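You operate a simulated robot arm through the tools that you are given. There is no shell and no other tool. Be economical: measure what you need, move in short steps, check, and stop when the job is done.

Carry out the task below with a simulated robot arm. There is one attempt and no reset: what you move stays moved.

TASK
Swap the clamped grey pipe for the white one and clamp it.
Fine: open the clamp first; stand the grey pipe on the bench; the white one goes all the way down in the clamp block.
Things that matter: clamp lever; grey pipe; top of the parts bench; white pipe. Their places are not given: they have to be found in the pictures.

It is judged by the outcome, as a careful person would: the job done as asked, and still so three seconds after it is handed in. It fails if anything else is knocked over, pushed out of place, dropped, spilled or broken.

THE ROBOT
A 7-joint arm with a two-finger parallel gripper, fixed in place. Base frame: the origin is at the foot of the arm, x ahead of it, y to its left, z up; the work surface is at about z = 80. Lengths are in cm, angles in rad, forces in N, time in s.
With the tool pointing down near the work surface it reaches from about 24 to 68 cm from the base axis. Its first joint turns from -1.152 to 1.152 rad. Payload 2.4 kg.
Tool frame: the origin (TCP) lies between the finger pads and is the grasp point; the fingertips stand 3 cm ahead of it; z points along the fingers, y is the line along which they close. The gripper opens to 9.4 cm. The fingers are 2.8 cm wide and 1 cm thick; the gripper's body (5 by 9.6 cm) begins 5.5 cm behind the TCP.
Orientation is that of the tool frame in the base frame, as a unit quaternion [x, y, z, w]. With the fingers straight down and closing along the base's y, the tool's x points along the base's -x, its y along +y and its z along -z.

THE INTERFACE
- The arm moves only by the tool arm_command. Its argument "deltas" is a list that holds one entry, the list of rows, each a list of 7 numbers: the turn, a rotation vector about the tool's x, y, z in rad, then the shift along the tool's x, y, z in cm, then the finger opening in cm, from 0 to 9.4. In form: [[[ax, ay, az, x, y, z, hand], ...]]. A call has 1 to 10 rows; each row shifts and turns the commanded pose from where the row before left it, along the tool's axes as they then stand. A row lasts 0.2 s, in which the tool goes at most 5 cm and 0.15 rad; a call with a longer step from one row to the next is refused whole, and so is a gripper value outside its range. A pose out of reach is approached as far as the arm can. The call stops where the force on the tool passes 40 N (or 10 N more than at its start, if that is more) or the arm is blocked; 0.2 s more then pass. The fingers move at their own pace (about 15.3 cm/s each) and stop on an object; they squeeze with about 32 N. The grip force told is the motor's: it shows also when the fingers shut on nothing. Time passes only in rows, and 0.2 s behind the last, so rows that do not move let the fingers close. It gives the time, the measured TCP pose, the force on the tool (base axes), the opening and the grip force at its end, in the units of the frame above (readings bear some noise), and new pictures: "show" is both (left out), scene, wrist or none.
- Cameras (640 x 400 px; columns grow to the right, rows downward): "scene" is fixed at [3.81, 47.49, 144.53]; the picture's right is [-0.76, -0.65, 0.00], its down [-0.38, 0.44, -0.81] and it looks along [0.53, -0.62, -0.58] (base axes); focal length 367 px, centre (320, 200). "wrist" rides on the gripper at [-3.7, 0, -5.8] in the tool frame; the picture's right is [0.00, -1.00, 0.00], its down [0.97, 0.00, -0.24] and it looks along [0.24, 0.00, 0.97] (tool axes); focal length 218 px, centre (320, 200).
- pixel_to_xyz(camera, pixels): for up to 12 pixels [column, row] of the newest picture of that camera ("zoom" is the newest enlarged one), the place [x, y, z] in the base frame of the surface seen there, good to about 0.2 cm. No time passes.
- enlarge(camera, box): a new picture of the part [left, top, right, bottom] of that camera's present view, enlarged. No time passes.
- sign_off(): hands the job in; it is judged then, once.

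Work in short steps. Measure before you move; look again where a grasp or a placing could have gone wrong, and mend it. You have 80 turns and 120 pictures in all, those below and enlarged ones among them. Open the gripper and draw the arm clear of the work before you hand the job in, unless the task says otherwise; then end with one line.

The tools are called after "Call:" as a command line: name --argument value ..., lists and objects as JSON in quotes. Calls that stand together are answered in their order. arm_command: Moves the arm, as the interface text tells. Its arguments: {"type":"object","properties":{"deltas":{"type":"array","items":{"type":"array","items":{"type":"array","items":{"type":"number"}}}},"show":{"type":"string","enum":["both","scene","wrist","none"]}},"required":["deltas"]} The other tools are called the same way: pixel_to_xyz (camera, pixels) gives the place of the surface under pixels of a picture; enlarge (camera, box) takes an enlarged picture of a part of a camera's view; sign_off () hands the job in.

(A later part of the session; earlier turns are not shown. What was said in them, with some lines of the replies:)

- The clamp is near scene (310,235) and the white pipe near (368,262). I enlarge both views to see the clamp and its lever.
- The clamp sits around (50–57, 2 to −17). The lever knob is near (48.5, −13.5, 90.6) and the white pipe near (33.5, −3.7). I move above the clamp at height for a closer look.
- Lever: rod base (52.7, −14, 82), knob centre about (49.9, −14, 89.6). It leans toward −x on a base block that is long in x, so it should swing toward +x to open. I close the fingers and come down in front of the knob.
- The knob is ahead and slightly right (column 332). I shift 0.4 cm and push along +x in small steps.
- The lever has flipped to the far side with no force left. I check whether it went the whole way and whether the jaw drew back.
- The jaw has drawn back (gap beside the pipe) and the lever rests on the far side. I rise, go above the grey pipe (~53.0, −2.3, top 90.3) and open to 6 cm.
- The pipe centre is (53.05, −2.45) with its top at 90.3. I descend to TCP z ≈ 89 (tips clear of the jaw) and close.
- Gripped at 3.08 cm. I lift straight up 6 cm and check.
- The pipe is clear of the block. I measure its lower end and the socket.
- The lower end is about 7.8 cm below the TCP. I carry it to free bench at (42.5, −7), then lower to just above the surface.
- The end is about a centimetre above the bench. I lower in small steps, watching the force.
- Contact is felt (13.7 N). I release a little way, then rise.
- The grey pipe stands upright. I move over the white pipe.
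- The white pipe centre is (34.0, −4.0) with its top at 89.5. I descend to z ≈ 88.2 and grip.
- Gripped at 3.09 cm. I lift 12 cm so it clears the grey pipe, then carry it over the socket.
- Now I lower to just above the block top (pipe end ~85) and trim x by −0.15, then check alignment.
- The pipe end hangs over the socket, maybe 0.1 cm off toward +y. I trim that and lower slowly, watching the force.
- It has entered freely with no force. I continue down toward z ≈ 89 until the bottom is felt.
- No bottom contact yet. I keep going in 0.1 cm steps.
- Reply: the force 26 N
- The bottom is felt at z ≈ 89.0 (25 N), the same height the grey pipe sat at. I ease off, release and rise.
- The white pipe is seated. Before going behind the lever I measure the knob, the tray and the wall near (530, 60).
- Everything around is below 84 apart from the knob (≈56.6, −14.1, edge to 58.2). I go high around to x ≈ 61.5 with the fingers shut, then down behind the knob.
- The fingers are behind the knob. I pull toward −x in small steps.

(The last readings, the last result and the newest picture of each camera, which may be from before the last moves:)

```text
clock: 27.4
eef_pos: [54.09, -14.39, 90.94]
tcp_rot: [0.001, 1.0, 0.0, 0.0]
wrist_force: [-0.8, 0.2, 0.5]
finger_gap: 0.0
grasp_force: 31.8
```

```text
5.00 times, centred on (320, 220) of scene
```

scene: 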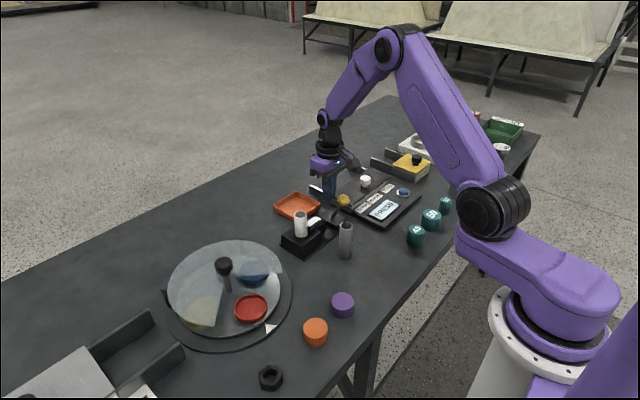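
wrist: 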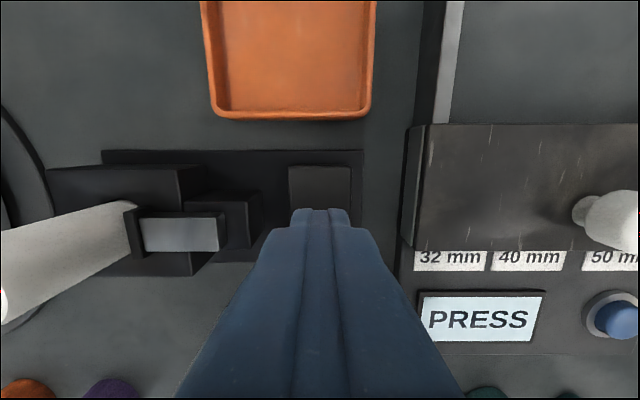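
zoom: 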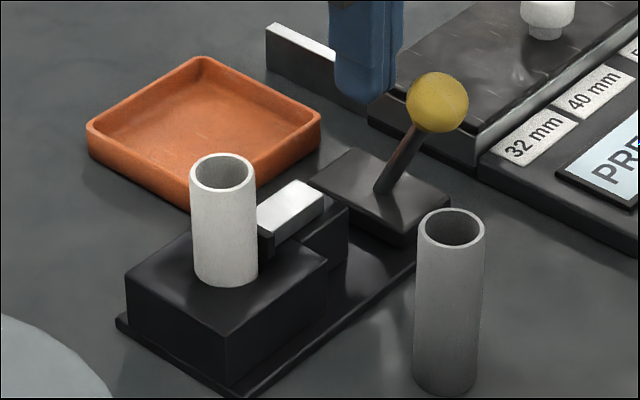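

The lever knob is back where it was at first (zoom 437,100) and the jaw presses the white pipe. I back off, rise clear, open and check.

Call:
arm_command --deltas '[[[0, 0, 0, -1, 0, -2, 0], [0, 0, 0, 0, 0, -4, 0], [0, 0, 0, 0, 0, -4.5, 3], [0, 0, 0, 2, 1, -4.5, 6], [0, 0, 0, 4, 2, -3, 9.4], [0, 0, 0, 4, 2, 0, 9.4], [0, 0, 0, 2, 0, 0, 9.4], [0, 0, 0, 0, 0, 0, 9.4]]]'

Call:
enlarge --camera "scene" --box '[275, 180, 365, 260]'

Call:
pixel_to_xyz --camera "scene" --pixels '[[302, 219], [343, 200]]'

Call:
pixel_to_xyz --camera "zoom" --pixels '[[193, 172], [254, 172], [223, 187], [451, 245]]'

```text
refused: row 4 steps farther than a row can; nothing moved
```

```text
5.00 times, centred on (320, 220) of scene
```

zoom: 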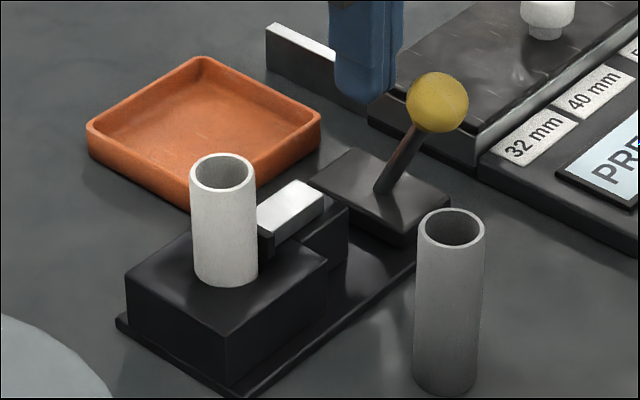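

```text
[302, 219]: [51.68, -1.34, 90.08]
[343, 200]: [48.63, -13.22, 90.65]
```

```text
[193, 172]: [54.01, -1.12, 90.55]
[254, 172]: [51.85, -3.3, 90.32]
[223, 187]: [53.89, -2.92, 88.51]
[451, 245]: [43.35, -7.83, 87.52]
```

The white pipe top is at about 90.3, the same height as the grey one had been. That move was refused for too long a row, so I repeat it with shorter rows.

Call:
arm_command --deltas '[[[0, 0, 0, -1, 0, -2, 0], [0, 0, 0, 0, 0, -4, 0], [0, 0, 0, 0, 0, -4.5, 3], [0, 0, 0, 1, 1, -4, 6], [0, 0, 0, 3, 1, -2, 9.4], [0, 0, 0, 4, 2, 0, 9.4], [0, 0, 0, 4, 0, 0, 9.4], [0, 0, 0, 0, 0, 0, 9.4]]]'

Call:
enlarge --camera "scene" --box '[275, 180, 365, 260]'

```text
clock: 29.2
eef_pos: [43.08, -10.24, 107.32]
tcp_rot: [-0.001, 1.0, -0.001, 0.0]
wrist_force: [-0.5, -0.3, -0.3]
finger_gap: 9.37
grasp_force: 0.1
```

scene: 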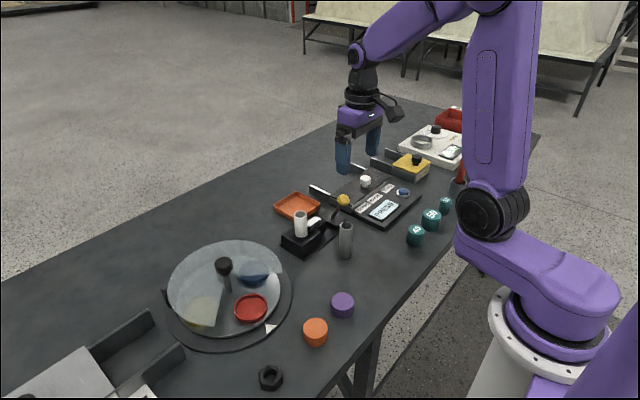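
wrist: 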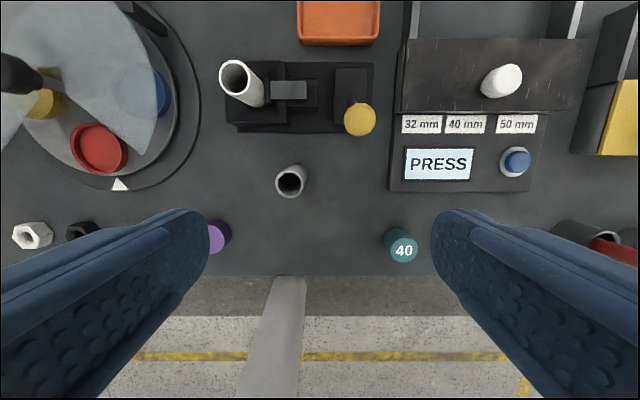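

```text
5.00 times, centred on (320, 220) of scene
```

zoom: 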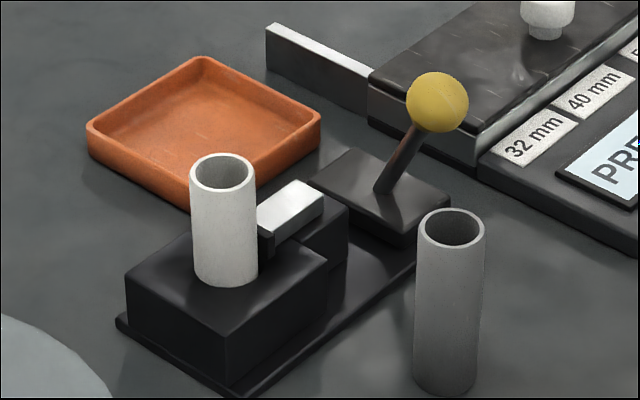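

The white pipe is clamped, the grey pipe stands on the bench, the arm is clear and the gripper is open. I hand the job in.

Call:
sign_off

```text
The job is handed in.
```

The white pipe is all the way down in the clamp block with the lever closed on it, and the grey pipe is standing upright on the bench; nothing else was moved.
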